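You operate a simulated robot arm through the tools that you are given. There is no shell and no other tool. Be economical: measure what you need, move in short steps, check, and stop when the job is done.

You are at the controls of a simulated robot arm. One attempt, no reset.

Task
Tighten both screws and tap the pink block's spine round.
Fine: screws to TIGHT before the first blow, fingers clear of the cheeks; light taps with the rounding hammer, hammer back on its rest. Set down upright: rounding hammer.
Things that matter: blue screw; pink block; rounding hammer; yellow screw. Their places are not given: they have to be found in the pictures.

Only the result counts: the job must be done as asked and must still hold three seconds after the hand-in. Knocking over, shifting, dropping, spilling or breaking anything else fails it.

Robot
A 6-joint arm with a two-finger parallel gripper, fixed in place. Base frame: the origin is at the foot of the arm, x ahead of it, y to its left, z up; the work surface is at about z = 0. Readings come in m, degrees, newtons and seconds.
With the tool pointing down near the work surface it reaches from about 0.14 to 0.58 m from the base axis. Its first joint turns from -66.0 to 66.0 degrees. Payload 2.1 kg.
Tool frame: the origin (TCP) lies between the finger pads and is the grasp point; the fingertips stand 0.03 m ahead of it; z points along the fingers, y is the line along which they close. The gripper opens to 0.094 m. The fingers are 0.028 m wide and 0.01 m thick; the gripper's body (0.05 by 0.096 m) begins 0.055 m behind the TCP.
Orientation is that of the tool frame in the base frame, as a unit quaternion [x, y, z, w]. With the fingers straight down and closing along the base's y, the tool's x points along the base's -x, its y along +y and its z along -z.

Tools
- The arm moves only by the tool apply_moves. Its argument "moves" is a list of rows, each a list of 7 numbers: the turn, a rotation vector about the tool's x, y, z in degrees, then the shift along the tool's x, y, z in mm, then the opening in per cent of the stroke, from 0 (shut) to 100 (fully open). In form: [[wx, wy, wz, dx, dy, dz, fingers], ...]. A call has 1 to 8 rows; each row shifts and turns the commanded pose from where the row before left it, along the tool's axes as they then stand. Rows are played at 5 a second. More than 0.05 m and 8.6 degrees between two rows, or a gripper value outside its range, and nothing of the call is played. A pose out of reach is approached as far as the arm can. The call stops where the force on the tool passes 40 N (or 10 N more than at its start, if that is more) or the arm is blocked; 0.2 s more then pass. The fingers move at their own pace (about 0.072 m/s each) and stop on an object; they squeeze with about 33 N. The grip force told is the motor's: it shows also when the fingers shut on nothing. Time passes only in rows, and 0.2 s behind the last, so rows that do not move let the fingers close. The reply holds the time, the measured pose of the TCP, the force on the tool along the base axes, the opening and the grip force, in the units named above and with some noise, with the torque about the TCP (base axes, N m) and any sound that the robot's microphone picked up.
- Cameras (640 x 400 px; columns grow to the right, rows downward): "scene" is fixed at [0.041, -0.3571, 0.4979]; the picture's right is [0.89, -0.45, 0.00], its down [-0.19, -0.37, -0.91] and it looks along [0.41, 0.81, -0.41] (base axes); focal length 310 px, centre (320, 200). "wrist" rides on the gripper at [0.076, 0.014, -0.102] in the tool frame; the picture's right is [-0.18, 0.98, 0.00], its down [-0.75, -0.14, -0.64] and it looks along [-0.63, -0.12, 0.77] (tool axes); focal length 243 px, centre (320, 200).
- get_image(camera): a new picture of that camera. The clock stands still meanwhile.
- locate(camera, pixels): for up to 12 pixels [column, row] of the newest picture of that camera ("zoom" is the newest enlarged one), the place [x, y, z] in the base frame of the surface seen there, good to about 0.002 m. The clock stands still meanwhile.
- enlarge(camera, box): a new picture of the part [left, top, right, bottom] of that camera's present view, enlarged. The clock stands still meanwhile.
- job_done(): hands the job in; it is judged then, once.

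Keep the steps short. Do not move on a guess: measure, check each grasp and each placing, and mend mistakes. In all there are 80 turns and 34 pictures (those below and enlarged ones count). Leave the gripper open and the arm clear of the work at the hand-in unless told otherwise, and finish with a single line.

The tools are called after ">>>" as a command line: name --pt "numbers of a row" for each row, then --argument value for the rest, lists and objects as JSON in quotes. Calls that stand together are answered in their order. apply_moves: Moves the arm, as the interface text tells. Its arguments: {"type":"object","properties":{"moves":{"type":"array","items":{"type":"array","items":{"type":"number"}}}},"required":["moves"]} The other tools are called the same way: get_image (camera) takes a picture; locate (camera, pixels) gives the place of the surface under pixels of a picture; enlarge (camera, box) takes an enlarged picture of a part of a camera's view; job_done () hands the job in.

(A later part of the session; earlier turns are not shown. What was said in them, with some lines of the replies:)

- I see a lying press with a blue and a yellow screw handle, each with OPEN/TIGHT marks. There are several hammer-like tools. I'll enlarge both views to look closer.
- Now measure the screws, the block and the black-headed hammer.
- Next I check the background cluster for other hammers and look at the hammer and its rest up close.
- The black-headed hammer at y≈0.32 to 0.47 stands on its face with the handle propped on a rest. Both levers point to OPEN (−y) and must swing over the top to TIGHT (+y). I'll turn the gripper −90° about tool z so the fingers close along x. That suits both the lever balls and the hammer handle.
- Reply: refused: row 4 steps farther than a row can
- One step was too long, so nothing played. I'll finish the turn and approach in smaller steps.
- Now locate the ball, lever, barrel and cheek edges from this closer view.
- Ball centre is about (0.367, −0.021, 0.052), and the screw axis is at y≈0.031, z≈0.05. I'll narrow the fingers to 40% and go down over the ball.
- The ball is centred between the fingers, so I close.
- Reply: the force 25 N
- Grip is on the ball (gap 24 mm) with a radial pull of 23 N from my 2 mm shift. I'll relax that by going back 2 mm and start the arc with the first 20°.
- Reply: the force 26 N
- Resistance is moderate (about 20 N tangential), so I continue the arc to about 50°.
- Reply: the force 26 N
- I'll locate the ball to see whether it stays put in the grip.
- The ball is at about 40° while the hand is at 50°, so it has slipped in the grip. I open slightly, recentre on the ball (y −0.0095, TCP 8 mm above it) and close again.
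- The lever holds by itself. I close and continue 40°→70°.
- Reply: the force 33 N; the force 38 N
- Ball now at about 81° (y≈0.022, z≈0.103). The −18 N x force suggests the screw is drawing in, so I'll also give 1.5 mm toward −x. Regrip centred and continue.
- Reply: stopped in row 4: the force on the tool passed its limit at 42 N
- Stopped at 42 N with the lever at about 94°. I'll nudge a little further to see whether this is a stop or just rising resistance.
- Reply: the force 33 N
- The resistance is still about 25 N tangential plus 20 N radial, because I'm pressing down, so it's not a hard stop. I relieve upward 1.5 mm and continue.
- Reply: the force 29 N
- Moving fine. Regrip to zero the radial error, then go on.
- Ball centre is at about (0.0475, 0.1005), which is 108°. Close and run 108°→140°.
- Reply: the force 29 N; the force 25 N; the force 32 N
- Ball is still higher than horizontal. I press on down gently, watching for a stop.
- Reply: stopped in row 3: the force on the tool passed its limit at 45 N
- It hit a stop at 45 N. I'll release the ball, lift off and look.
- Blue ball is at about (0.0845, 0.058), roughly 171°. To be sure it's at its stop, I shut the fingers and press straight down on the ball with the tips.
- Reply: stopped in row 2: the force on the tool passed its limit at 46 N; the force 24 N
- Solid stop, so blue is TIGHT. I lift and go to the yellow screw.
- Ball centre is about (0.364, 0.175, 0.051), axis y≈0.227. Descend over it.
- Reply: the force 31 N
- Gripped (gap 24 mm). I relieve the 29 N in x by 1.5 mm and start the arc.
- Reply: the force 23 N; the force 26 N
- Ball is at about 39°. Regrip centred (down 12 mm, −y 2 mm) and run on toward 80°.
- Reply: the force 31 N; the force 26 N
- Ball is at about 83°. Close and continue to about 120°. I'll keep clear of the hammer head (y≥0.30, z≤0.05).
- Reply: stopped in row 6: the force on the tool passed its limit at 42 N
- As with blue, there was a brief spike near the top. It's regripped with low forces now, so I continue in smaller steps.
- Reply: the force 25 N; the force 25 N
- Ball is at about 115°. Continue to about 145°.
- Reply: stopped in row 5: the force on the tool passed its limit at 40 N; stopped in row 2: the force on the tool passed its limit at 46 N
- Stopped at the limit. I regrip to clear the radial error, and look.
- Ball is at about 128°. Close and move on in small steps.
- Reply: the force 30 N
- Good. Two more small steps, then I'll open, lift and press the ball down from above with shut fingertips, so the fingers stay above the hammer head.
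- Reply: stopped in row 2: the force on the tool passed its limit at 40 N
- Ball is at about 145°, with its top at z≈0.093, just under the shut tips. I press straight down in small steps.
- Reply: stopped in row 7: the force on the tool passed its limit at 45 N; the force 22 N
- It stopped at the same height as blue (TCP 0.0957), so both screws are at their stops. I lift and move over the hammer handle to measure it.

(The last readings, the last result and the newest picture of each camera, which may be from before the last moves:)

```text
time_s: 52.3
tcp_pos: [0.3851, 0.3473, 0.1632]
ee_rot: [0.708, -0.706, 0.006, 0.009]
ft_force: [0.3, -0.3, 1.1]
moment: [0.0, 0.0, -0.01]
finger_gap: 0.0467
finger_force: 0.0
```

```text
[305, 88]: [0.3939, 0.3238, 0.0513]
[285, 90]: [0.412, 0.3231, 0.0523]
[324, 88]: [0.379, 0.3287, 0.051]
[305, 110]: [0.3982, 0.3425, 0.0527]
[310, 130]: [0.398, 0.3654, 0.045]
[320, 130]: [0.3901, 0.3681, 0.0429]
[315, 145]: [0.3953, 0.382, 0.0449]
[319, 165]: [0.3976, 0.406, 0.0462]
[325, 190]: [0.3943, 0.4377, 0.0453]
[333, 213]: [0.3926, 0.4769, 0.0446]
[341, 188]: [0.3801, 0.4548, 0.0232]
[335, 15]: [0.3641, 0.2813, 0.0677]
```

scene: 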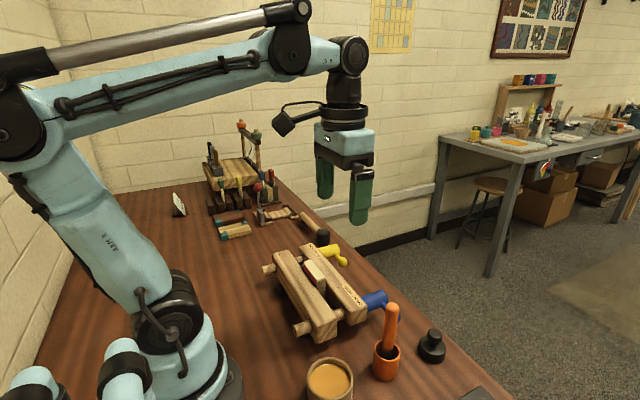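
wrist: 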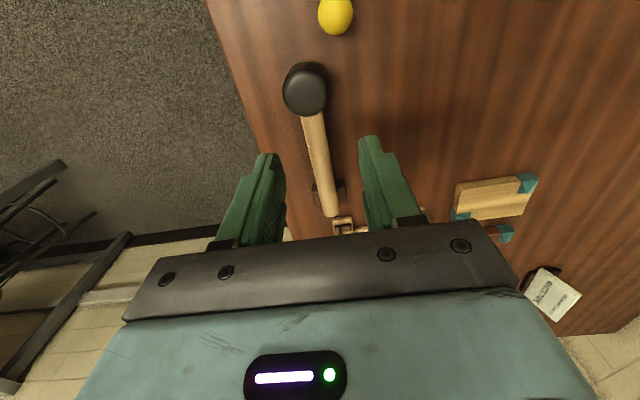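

Yellow lever is level at y≈0.281, TIGHT side. The hammer head is centred at (0.3955, 0.326), top z 0.051. The handle runs along y at x≈0.395, top z 0.045. I straighten the 1.2° tilt and go down to straddle the handle at y≈0.368.

>>> apply_moves --pt "0 -1.2 0 -20.5 -10.2 0 50" --pt "0 0 0 0 0 40 50" --pt "0 0 0 0 0 40 50" --pt "0 0 0 0 0 20 50" --pt "0 0 0 0 0 0 50"

>>> get_image --camera "wrist"

```text
time_s: 53.5
tcp_pos: [0.3949, 0.3669, 0.0633]
ee_rot: [0.708, -0.707, -0.002, 0.002]
ft_force: [-0.1, 0.1, 0.2]
moment: [0.01, 0.0, -0.01]
finger_gap: 0.047
finger_force: 0.1
```

```text
9 pictures are left
```

wrist: 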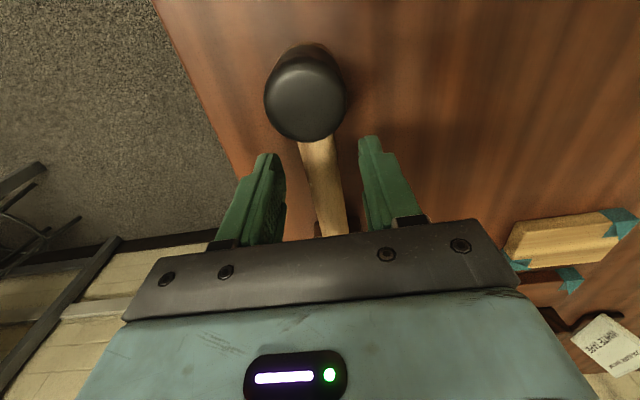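

The handle sits centred between the fingers. Down 15 mm and close.

>>> apply_moves --pt "0 0 0 0 0 10 50" --pt "0 0 0 0 0 5 50" --pt "0 0 0 0 0 0 50"

>>> apply_moves --pt "0 0 0 0 0 0 0" --pt "0 0 0 0 0 0 0" --pt "0 0 0 0 0 0 0" --pt "0 0 0 0 0 0 0"

```text
time_s: 54.3
tcp_pos: [0.3949, 0.368, 0.0471]
ee_rot: [0.708, -0.706, -0.001, 0.001]
ft_force: [0.3, 0.1, 0.6]
moment: [-0.02, 0.04, 0.02]
finger_gap: 0.0469
finger_force: 0.0
```

```text
time_s: 55.3
tcp_pos: [0.3946, 0.3669, 0.0482]
ee_rot: [0.707, -0.707, -0.002, 0.002]
ft_force: [1.9, 0.5, 0.7]
moment: [0.18, -0.04, -0.03]
finger_gap: 0.0217
finger_force: 32.9
```

Gripped (gap 21.7 mm). Lift slowly 60 mm and check the force.

>>> apply_moves --pt "0 0 0 0 0 -5 0" --pt "0 0 0 0 0 -10 0" --pt "0 0 0 0 0 -20 0" --pt "0 0 0 0 0 -30 0" --pt "0 0 0 0 0 -35 0" --pt "0 0 0 0 0 0 0"

>>> enlarge --camera "scene" --box '[240, 150, 440, 340]'

```text
time_s: 56.7
tcp_pos: [0.3953, 0.3672, 0.1478]
ee_rot: [0.708, -0.706, -0.002, 0.002]
ft_force: [0.4, 0.7, -5.5]
moment: [0.1, -0.01, -0.03]
finger_gap: 0.0215
finger_force: 32.7
```

```text
2.11 times, centred on (340, 245) of scene
```

zoom: 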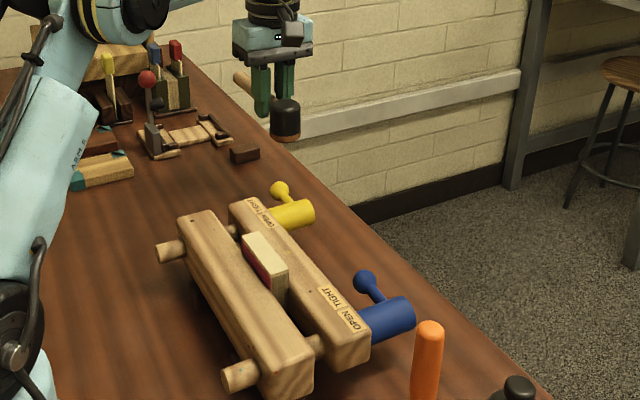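

Hammer is held level (5.5 N) and both levers point to TIGHT. Now measure the block's spine and cheeks.

>>> locate --camera "zoom" --pixels '[[245, 240], [260, 235], [284, 264], [270, 272], [265, 253], [252, 238], [277, 268], [215, 260], [300, 290], [285, 105], [285, 135], [244, 80]]'

```text
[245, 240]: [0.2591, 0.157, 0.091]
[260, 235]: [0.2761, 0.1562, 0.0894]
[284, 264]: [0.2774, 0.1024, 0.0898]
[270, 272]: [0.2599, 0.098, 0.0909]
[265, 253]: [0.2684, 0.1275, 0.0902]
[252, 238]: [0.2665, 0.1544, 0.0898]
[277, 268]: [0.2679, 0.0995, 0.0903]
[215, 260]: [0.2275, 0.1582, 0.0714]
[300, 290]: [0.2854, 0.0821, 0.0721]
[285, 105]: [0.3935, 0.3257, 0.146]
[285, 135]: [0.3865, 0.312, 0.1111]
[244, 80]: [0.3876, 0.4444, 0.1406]
```

Spine spans x 0.257–0.279, y 0.093–0.163, top z≈0.09. The head sits 41.5 mm in −y from the TCP, and its face is 48 mm below the TCP. I lift and carry the hammer over the middle of the spine at (0.268, 0.128).

>>> apply_moves --pt "0 0 0 0 0 -40 0" --pt "0 0 0 39.6 25.5 0 0" --pt "0 0 0 39.6 25.5 0 0" --pt "0 0 0 39.6 25.5 0 0" --pt "0 0 0 39.6 25.5 0 0" --pt "0 0 0 39.6 25.5 0 0" --pt "0 0 0 0 0 0 0"

>>> get_image --camera "wrist"

```text
time_s: 58.3
tcp_pos: [0.2659, 0.1727, 0.1861]
ee_rot: [0.708, -0.706, -0.003, 0.001]
ft_force: [1.0, 1.0, -5.0]
moment: [0.1, -0.02, 0.0]
finger_gap: 0.0212
finger_force: 33.2
```

```text
7 pictures are left
```

wrist: 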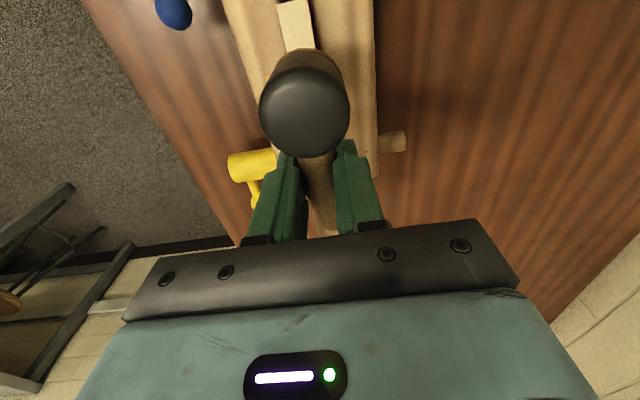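

Aligned. Lower to just above the spine and feel for contact gently.

>>> apply_moves --pt "0 0 0 0 0 20 0" --pt "0 0 0 0 0 15 0" --pt "0 0 0 0 0 5 0" --pt "0 0 0 0 0 0 0"

>>> apply_moves --pt "0 0 0 0 0 4 0" --pt "0 0 0 0 0 3 0" --pt "0 0 0 0 0 -12 0" --pt "0 0 0 0 0 0 0"

```text
time_s: 59.3
tcp_pos: [0.269, 0.1697, 0.1481]
ee_rot: [0.708, -0.706, -0.002, 0.002]
ft_force: [0.4, 0.6, -5.3]
moment: [0.1, 0.0, -0.01]
finger_gap: 0.0214
finger_force: 32.7
```

```text
time_s: 60.3
tcp_pos: [0.269, 0.1704, 0.1532]
ee_rot: [0.708, -0.706, -0.002, 0.002]
ft_force: [0.1, 0.4, -5.2]
moment: [0.07, 0.01, -0.02]
finger_gap: 0.0211
finger_force: 32.9
```

No sound yet. I tap a little deeper, down to TCP ≈0.138.

>>> apply_moves --pt "0 0 0 0 0 8 0" --pt "0 0 0 0 0 7 0" --pt "0 0 0 0 0 -12 0" --pt "0 0 0 0 0 0 0"

```text
time_s: 61.3
tcp_pos: [0.2672, 0.1705, 0.1512]
ee_rot: [0.708, -0.707, -0.002, 0.001]
ft_force: [0.2, 0.0, -5.3]
moment: [0.08, 0.01, 0.01]
finger_gap: 0.0216
finger_force: 32.6
```

Still no contact sound. I feel for the contact height with a slow, held descent.

>>> apply_moves --pt "0 0 0 0 0 8 0" --pt "0 0 0 0 0 3 0" --pt "0 0 0 0 0 1.5 0" --pt "0 0 0 0 0 0 0"

```text
time_s: 62.3
tcp_pos: [0.269, 0.1708, 0.1381]
ee_rot: [0.709, -0.705, -0.002, 0.001]
ft_force: [-0.3, 4.8, 28.0]
moment: [-0.45, 0.01, 0.03]
finger_gap: 0.0215
finger_force: 32.7
```

Contact at TCP ≈0.140. I lift, then do a brisk light tap just to that height to see whether it registers.

>>> apply_moves --pt "0 0 0 0 0 -14 0" --pt "0 0 0 0 0 0 0" --pt "0 0 0 0 0 12.5 0" --pt "0 0 0 0 0 -12.5 0" --pt "0 0 0 0 0 0 0"

>>> enlarge --camera "scene" --box '[270, 230, 390, 320]'

```text
time_s: 63.5
tcp_pos: [0.2694, 0.1689, 0.1523]
ee_rot: [0.708, -0.706, -0.002, 0.002]
ft_force: [-0.5, 0.6, -5.4]
moment: [0.1, -0.01, -0.02]
finger_gap: 0.0212
finger_force: 33.2
```

```text
4.44 times, centred on (330, 275) of scene
```

zoom: 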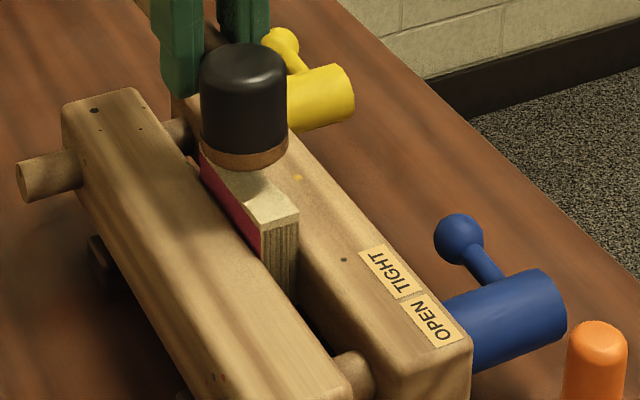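

Let me check the head's position over the spine by measurement.

>>> locate --camera "zoom" --pixels '[[243, 65], [243, 163], [210, 150], [284, 150], [230, 185], [265, 210], [290, 215], [245, 215], [265, 250], [290, 250], [310, 230], [225, 230]]'

```text
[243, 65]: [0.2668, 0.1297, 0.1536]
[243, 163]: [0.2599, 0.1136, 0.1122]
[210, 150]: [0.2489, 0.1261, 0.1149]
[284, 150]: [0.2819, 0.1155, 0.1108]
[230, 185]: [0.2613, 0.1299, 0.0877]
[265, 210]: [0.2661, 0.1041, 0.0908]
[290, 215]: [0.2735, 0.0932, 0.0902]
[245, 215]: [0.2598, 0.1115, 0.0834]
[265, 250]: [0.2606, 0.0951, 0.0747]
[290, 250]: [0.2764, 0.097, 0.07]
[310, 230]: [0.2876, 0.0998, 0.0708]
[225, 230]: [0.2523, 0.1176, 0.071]
```

The head is centred on the spine at (0.267, 0.128), still flat. I do a tap ending in contact so I can read the force.

>>> apply_moves --pt "0 0 0 0 0 11.5 0"

>>> apply_moves --pt "0 0 0 0 0 1.0 0"

>>> apply_moves --pt "0 0 0 0 0 -14 0" --pt "0 0 0 0 0 -7 0"

```text
time_s: 63.9
tcp_pos: [0.2686, 0.1687, 0.1402]
ee_rot: [0.708, -0.706, -0.002, 0.002]
ft_force: [-0.1, 0.3, -5.0]
moment: [0.06, 0.01, -0.02]
finger_gap: 0.0211
finger_force: 32.3
```

```text
time_s: 64.3
tcp_pos: [0.2684, 0.1696, 0.139]
ee_rot: [0.708, -0.706, -0.002, 0.002]
ft_force: [1.0, 0.5, -5.1]
moment: [0.07, -0.04, 0.01]
finger_gap: 0.0214
finger_force: 32.8
```

```text
time_s: 64.9
tcp_pos: [0.2696, 0.1687, 0.162]
ee_rot: [0.708, -0.706, -0.001, 0.002]
ft_force: [-0.5, 0.4, -5.6]
moment: [0.06, -0.02, 0.01]
finger_gap: 0.0213
finger_force: 33.4
```

Contact is just below 0.1385, so earlier taps missed. Now a proper light tap to 0.1375 and straight back.

>>> apply_moves --pt "0 0 0 0 0 11 0" --pt "0 0 0 0 0 11.3 0" --pt "0 0 0 0 0 -12 0" --pt "0 0 0 0 0 0 0"

```text
time_s: 65.9
tcp_pos: [0.2685, 0.1702, 0.15]
ee_rot: [0.708, -0.706, -0.002, 0.002]
ft_force: [0.2, -0.1, -4.7]
moment: [0.06, -0.01, -0.04]
finger_gap: 0.0215
finger_force: 32.7
```

>>> apply_moves --pt "0 0 0 0 0 12.5 0"

>>> apply_moves --pt "0 0 0 0 0 -14 0" --pt "0 0 0 0 0 0 0"

>>> enlarge --camera "scene" --box '[290, 245, 350, 290]'

```text
time_s: 66.3
tcp_pos: [0.2673, 0.1693, 0.1391]
ee_rot: [0.708, -0.706, -0.003, 0.002]
ft_force: [-2.6, 1.3, 27.6]
moment: [-0.57, 0.08, -0.07]
finger_gap: 0.0214
finger_force: 32.9
```

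```text
time_s: 66.9
tcp_pos: [0.2675, 0.1698, 0.151]
ee_rot: [0.708, -0.707, -0.002, 0.002]
ft_force: [0.3, 0.1, -4.8]
moment: [0.08, -0.04, -0.02]
finger_gap: 0.0214
finger_force: 32.9
```

```text
8.89 times, centred on (320, 268) of scene
```

zoom: 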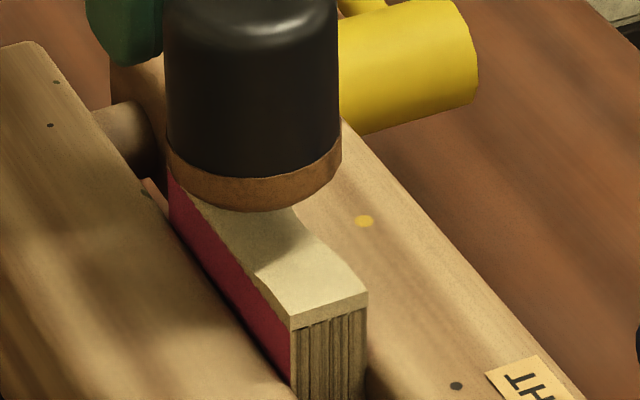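

The spine's outline is beginning to curve at the middle, so the taps do work. I now tap near the −y end (head at y≈0.105).

>>> apply_moves --pt "0 0 0 22 0 0 0" --pt "0 0 0 0 0 0 0" --pt "0 0 0 0 0 13.7 0" --pt "0 0 0 0 0 -13.7 0" --pt "0 0 0 0 0 0 0" --pt "0 0 0 0 0 13.7 0" --pt "0 0 0 0 0 -13.7 0" --pt "0 0 0 0 0 0 0"

>>> apply_moves --pt "0 0 0 -44 0 0 0" --pt "0 0 0 0 0 0 0" --pt "0 0 0 0 0 13.7 0" --pt "0 0 0 0 0 -13.7 0" --pt "0 0 0 0 0 0 0" --pt "0 0 0 0 0 13.7 0" --pt "0 0 0 0 0 -13.7 0" --pt "0 0 0 0 0 0 0"

>>> enlarge --camera "scene" --box '[280, 240, 360, 300]'

```text
time_s: 68.7
tcp_pos: [0.2691, 0.1463, 0.1512]
ee_rot: [0.708, -0.707, -0.002, 0.002]
ft_force: [0.2, 0.3, -5.2]
moment: [0.08, 0.02, 0.02]
finger_gap: 0.0215
finger_force: 33.3
```

```text
time_s: 70.5
tcp_pos: [0.2692, 0.192, 0.1527]
ee_rot: [0.708, -0.706, -0.002, 0.003]
ft_force: [0.5, -0.3, -5.4]
moment: [0.04, 0.02, -0.01]
finger_gap: 0.0213
finger_force: 33.0
```

```text
6.67 times, centred on (320, 270) of scene
```

zoom: 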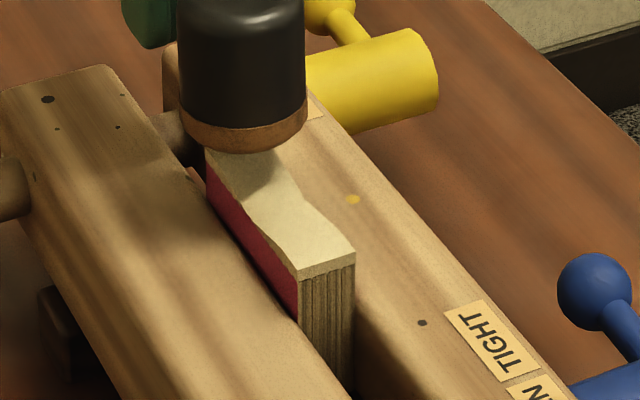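

The middle has rounded and the near end is still flat-topped. I sample heights over the spine.

>>> locate --camera "zoom" --pixels '[[302, 265], [325, 255], [348, 248], [285, 240], [305, 232], [325, 222], [265, 212], [280, 203], [298, 195], [240, 190], [257, 180], [275, 170]]'

```text
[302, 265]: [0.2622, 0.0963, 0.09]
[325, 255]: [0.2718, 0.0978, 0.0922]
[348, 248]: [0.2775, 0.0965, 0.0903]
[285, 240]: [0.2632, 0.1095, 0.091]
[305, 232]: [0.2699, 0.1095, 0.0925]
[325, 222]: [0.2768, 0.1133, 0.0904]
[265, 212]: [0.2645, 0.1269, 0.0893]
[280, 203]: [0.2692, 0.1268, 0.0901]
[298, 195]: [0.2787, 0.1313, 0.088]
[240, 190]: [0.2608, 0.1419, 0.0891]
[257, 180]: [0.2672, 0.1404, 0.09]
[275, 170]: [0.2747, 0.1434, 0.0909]
```

Only the middle has gone down, by about 2 mm. The quick end taps probably didn't reach. I tap here (+y end) with a read-out at contact.

>>> apply_moves --pt "0 0 0 0 0 12.5 0"

>>> apply_moves --pt "0 0 0 0 0 1 0"

```text
time_s: 70.9
tcp_pos: [0.268, 0.1909, 0.1389]
ee_rot: [0.708, -0.706, -0.002, 0.002]
ft_force: [0.4, 0.3, -4.6]
moment: [0.08, 0.02, 0.0]
finger_gap: 0.0216
finger_force: 33.1
```

```text
time_s: 71.3
tcp_pos: [0.269, 0.1903, 0.1392]
ee_rot: [-0.707, 0.707, 0.001, -0.002]
ft_force: [-3.0, -4.2, 13.3]
moment: [-0.51, 0.06, -0.08]
finger_gap: 0.0214
finger_force: 33.2
```

Contact here gives about 18 N, which is light and good. I tap once more here with a short dwell, then do two dwell taps at the −y end.

>>> apply_moves --pt "0 0 0 0 0 -13.5 0" --pt "0 0 0 0 0 0 0" --pt "0 0 0 0 0 13.7 0" --pt "0 0 0 0 0 0 0" --pt "0 0 0 0 0 -13.7 0" --pt "0 0 0 22 0 0 0" --pt "0 0 0 24 0 0 0" --pt "0 0 0 0 0 0 0"

>>> apply_moves --pt "0 0 0 0 0 12.5 0" --pt "0 0 0 0 0 1 0"

>>> apply_moves --pt "0 0 0 0 0 -13.5 0" --pt "0 0 0 0 0 0 0" --pt "0 0 0 0 0 13.7 0" --pt "0 0 0 0 0 0 0" --pt "0 0 0 0 0 -13.7 0" --pt "0 0 0 0 0 -20 0" --pt "0 0 0 -45 0 0 0" --pt "0 0 0 -30 0 0 0"

>>> enlarge --camera "scene" --box '[280, 240, 360, 300]'

```text
time_s: 73.1
tcp_pos: [0.2685, 0.1458, 0.1519]
ee_rot: [0.708, -0.707, -0.002, 0.002]
ft_force: [-0.4, 0.2, -4.7]
moment: [0.07, 0.0, -0.03]
finger_gap: 0.0216
finger_force: 33.0
```

```text
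time_s: 73.7
tcp_pos: [0.2679, 0.146, 0.1381]
ee_rot: [0.708, -0.707, -0.002, 0.002]
ft_force: [0.0, -1.2, 1.7]
moment: [-0.14, 0.02, 0.0]
finger_gap: 0.0216
finger_force: 33.2
```

```text
time_s: 75.5
tcp_pos: [0.269, 0.2216, 0.1698]
ee_rot: [0.707, -0.707, -0.002, 0.002]
ft_force: [1.2, 1.1, -5.4]
moment: [0.06, 0.01, 0.0]
finger_gap: 0.0212
finger_force: 32.9
```

```text
6.67 times, centred on (320, 270) of scene
```

zoom: 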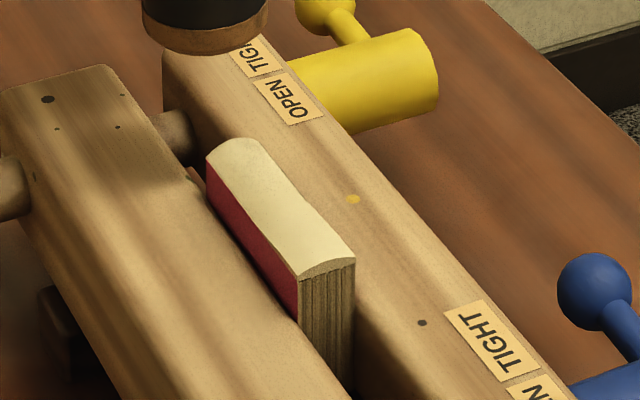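

The spine now shows a smooth arc over its whole length, slightly less at the near (−y) end. One more light tap there.

>>> apply_moves --pt "0 0 0 45 0 0 0" --pt "0 0 0 30 0 0 0" --pt "0 0 0 0 0 20 0" --pt "0 0 0 0 0 0 0" --pt "0 0 0 0 0 13.0 0" --pt "0 0 0 0 0 1.1 0"

>>> apply_moves --pt "0 0 0 0 0 -14 0" --pt "0 0 0 0 0 -36 0" --pt "0 0 0 -45 0 0 0" --pt "0 0 0 -30 0 0 0" --pt "0 0 0 0 0 0 0"

>>> enlarge --camera "scene" --box '[285, 245, 345, 290]'

```text
time_s: 76.9
tcp_pos: [0.2681, 0.1465, 0.1364]
ee_rot: [0.708, -0.706, -0.002, 0.001]
ft_force: [-0.9, 2.4, 28.9]
moment: [-0.61, 0.02, -0.04]
finger_gap: 0.0218
finger_force: 32.8
```

```text
time_s: 78.1
tcp_pos: [0.2701, 0.2193, 0.1881]
ee_rot: [0.708, -0.707, -0.002, 0.002]
ft_force: [0.4, 0.2, -5.0]
moment: [0.07, 0.0, 0.01]
finger_gap: 0.0214
finger_force: 33.3
```

```text
8.89 times, centred on (315, 268) of scene
```

zoom: 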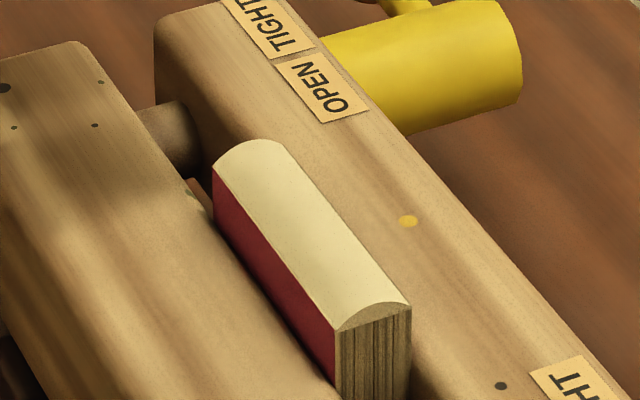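

The arc is uniform end to end. Rounding is done, so I carry the hammer back above its rest.

>>> apply_moves --pt "0 0 0 -36.75 -31.9 0 0" --pt "0 0 0 -36.75 -31.9 0 0" --pt "0 0 0 -36.75 -31.9 0 0" --pt "0 0 0 -36.75 -31.8 0 0" --pt "0 0 0 0 0 0 0" --pt "0 0 0 0 0 40 0" --pt "0 0 0 0 0 40 0" --pt "0 0 0 0 0 0 0"

>>> enlarge --camera "scene" --box '[240, 160, 400, 270]'

>>> locate --camera "wrist" --pixels '[[305, 100], [305, 80]]'

```text
time_s: 79.9
tcp_pos: [0.3948, 0.3685, 0.1054]
ee_rot: [0.708, -0.707, -0.002, 0.002]
ft_force: [-0.5, -0.6, -5.6]
moment: [0.08, 0.01, 0.01]
finger_gap: 0.0216
finger_force: 32.8
```

```text
3.64 times, centred on (320, 215) of scene
```

zoom: 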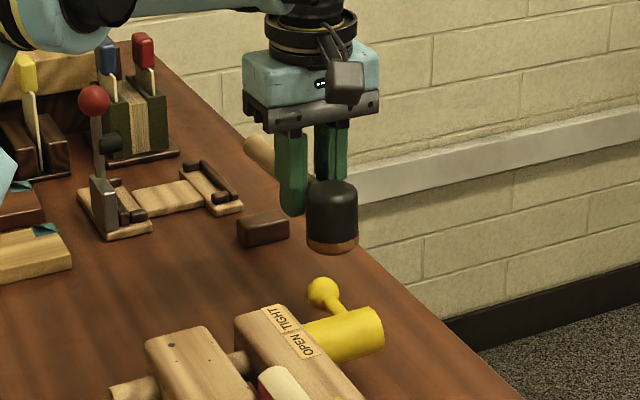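

```text
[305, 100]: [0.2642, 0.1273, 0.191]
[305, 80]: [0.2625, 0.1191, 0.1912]
```

The hammer is level over its rest block. I check the head and rest positions.

>>> locate --camera "zoom" --pixels '[[332, 186], [332, 240], [258, 150], [262, 218], [262, 235], [250, 215]]'

```text
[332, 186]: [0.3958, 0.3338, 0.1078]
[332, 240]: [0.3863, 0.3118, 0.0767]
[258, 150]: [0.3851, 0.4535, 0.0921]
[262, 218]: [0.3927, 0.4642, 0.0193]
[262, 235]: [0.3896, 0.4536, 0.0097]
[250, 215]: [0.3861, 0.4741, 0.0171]
```

All matches the original pose raised by about 58 mm. Lower slowly.

>>> apply_moves --pt "0 0 0 0 0 25 0" --pt "0 0 0 0 0 18 0" --pt "0 0 0 0 0 7 0" --pt "0 0 0 0 0 3 0" --pt "0 0 0 0 0 2 0" --pt "0 0 0 0 0 0 0"

>>> apply_moves --pt "0 0 0 0 0 1.5 0" --pt "0 0 0 0 0 0 0"

```text
time_s: 81.3
tcp_pos: [0.3958, 0.3676, 0.0531]
ee_rot: [0.708, -0.707, -0.002, 0.002]
ft_force: [0.5, 0.6, -5.3]
moment: [0.06, -0.02, 0.01]
finger_gap: 0.0214
finger_force: 33.4
```

```text
time_s: 81.9
tcp_pos: [0.3952, 0.3677, 0.0503]
ee_rot: [0.707, -0.707, -0.003, 0.001]
ft_force: [-0.4, -2.5, 5.5]
moment: [1.07, 0.07, 0.01]
finger_gap: 0.0213
finger_force: 33.1
```

Contact shows a moment of +1.07 about x, so the handle end touched the rest first and the hammer has pitched slightly in the grip. I tip the head down 1.2° while lowering 2 mm.

>>> apply_moves --pt "0 -0.6 0 0 0 1 0" --pt "0 0 0 0 0 0 0"

>>> apply_moves --pt "0 -0.5 0 0 0 0.9 0" --pt "0 0 0 0 0 0 0"

```text
time_s: 82.5
tcp_pos: [0.3957, 0.3675, 0.0495]
ee_rot: [0.708, -0.706, -0.006, -0.002]
ft_force: [0.6, -0.2, -3.1]
moment: [0.27, 0.02, 0.01]
finger_gap: 0.0214
finger_force: 33.1
```

```text
time_s: 83.1
tcp_pos: [0.3951, 0.368, 0.0499]
ee_rot: [0.708, -0.706, -0.009, -0.005]
ft_force: [-1.9, 0.3, -5.5]
moment: [0.06, 0.05, -0.01]
finger_gap: 0.0213
finger_force: 33.4
```

Load is back to free hanging with the rest contact gone. I lower in sub-millimetre steps until the head face lands.

>>> apply_moves --pt "0 0 0 0 0 0.8 0" --pt "0 0 0 0 0 0 0"

>>> apply_moves --pt "0 0 0 0 0 0.6 0" --pt "0 0 0 0 0 0 0"

```text
time_s: 83.7
tcp_pos: [0.3966, 0.3679, 0.0477]
ee_rot: [0.707, -0.707, -0.008, -0.005]
ft_force: [-1.4, -0.1, -0.9]
moment: [0.6, 0.03, 0.12]
finger_gap: 0.0214
finger_force: 33.0
```

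```text
time_s: 84.3
tcp_pos: [0.3949, 0.3676, 0.0475]
ee_rot: [0.708, -0.707, -0.009, -0.006]
ft_force: [-0.5, -1.8, 4.4]
moment: [1.06, 0.03, 0.07]
finger_gap: 0.0214
finger_force: 33.4
```

The rest end still touches first, so I tip a little more.

>>> apply_moves --pt "0 -0.6 0 0 0 0.8 0" --pt "0 0 0 0 0 0 0"

>>> apply_moves --pt "0 -0.4 0 0 0 0.6 0" --pt "0 0 0 0 0 0 0"

```text
time_s: 84.9
tcp_pos: [0.3953, 0.3663, 0.047]
ee_rot: [0.707, -0.707, -0.012, -0.008]
ft_force: [0.0, -2.9, -1.6]
moment: [0.53, 0.0, 0.04]
finger_gap: 0.0215
finger_force: 32.5
```

```text
time_s: 85.5
tcp_pos: [0.396, 0.3677, 0.045]
ee_rot: [0.708, -0.706, -0.015, -0.012]
ft_force: [0.0, 0.0, -5.7]
moment: [0.1, -0.03, 0.0]
finger_gap: 0.0216
finger_force: 32.8
```

Free again. Continue lowering in small steps.

>>> apply_moves --pt "0 0 0 0 0 0.8 0" --pt "0 0 0 0 0 0 0"

>>> enlarge --camera "scene" --box '[270, 190, 370, 260]'

```text
time_s: 86.1
tcp_pos: [0.3943, 0.3695, 0.0463]
ee_rot: [0.707, -0.707, -0.016, -0.012]
ft_force: [1.9, 0.1, 7.1]
moment: [0.31, -0.05, -0.02]
finger_gap: 0.0214
finger_force: 32.9
```

```text
5.71 times, centred on (320, 225) of scene
```

zoom: 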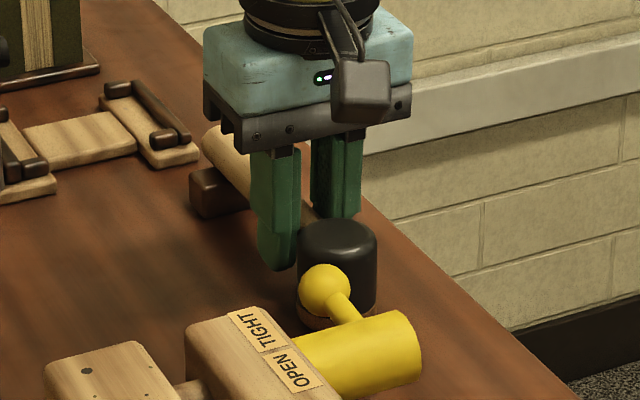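

Both the head and the rest now carry load (moment nearly balanced) and the hammer sits on its face. I release and lift straight up.

>>> apply_moves --pt "0 0 0 0 0 0 40" --pt "0 0 0 0 0 0 50" --pt "0 0 0 0 0 -15 50" --pt "0 0 0 0 0 -40 50" --pt "0 0 0 0 0 -45 60" --pt "0 0 0 0 0 -45 100" --pt "0 0 0 30 30 0 100" --pt "0 0 0 0 0 0 100"

>>> get_image --camera "scene"

```text
time_s: 87.9
tcp_pos: [0.3662, 0.3298, 0.188]
ee_rot: [0.708, -0.706, -0.015, -0.011]
ft_force: [0.2, 0.1, 0.0]
moment: [-0.01, -0.01, 0.0]
finger_gap: 0.094
finger_force: 0.0
```

```text
refused: no pictures are left
```

No pictures are left. Before release, the forces showed the hammer resting on both its face and its rest, and the hand lifted clear with no load. The gripper is open and clear, so I hand in.

>>> job_done

```text
The job is handed in.
```

Handed in: both screws are turned to their TIGHT stops, the pink block's spine is rounded along its full length, and the rounding hammer is back on its rest, upright by the force readings (no picture was left to check after release).
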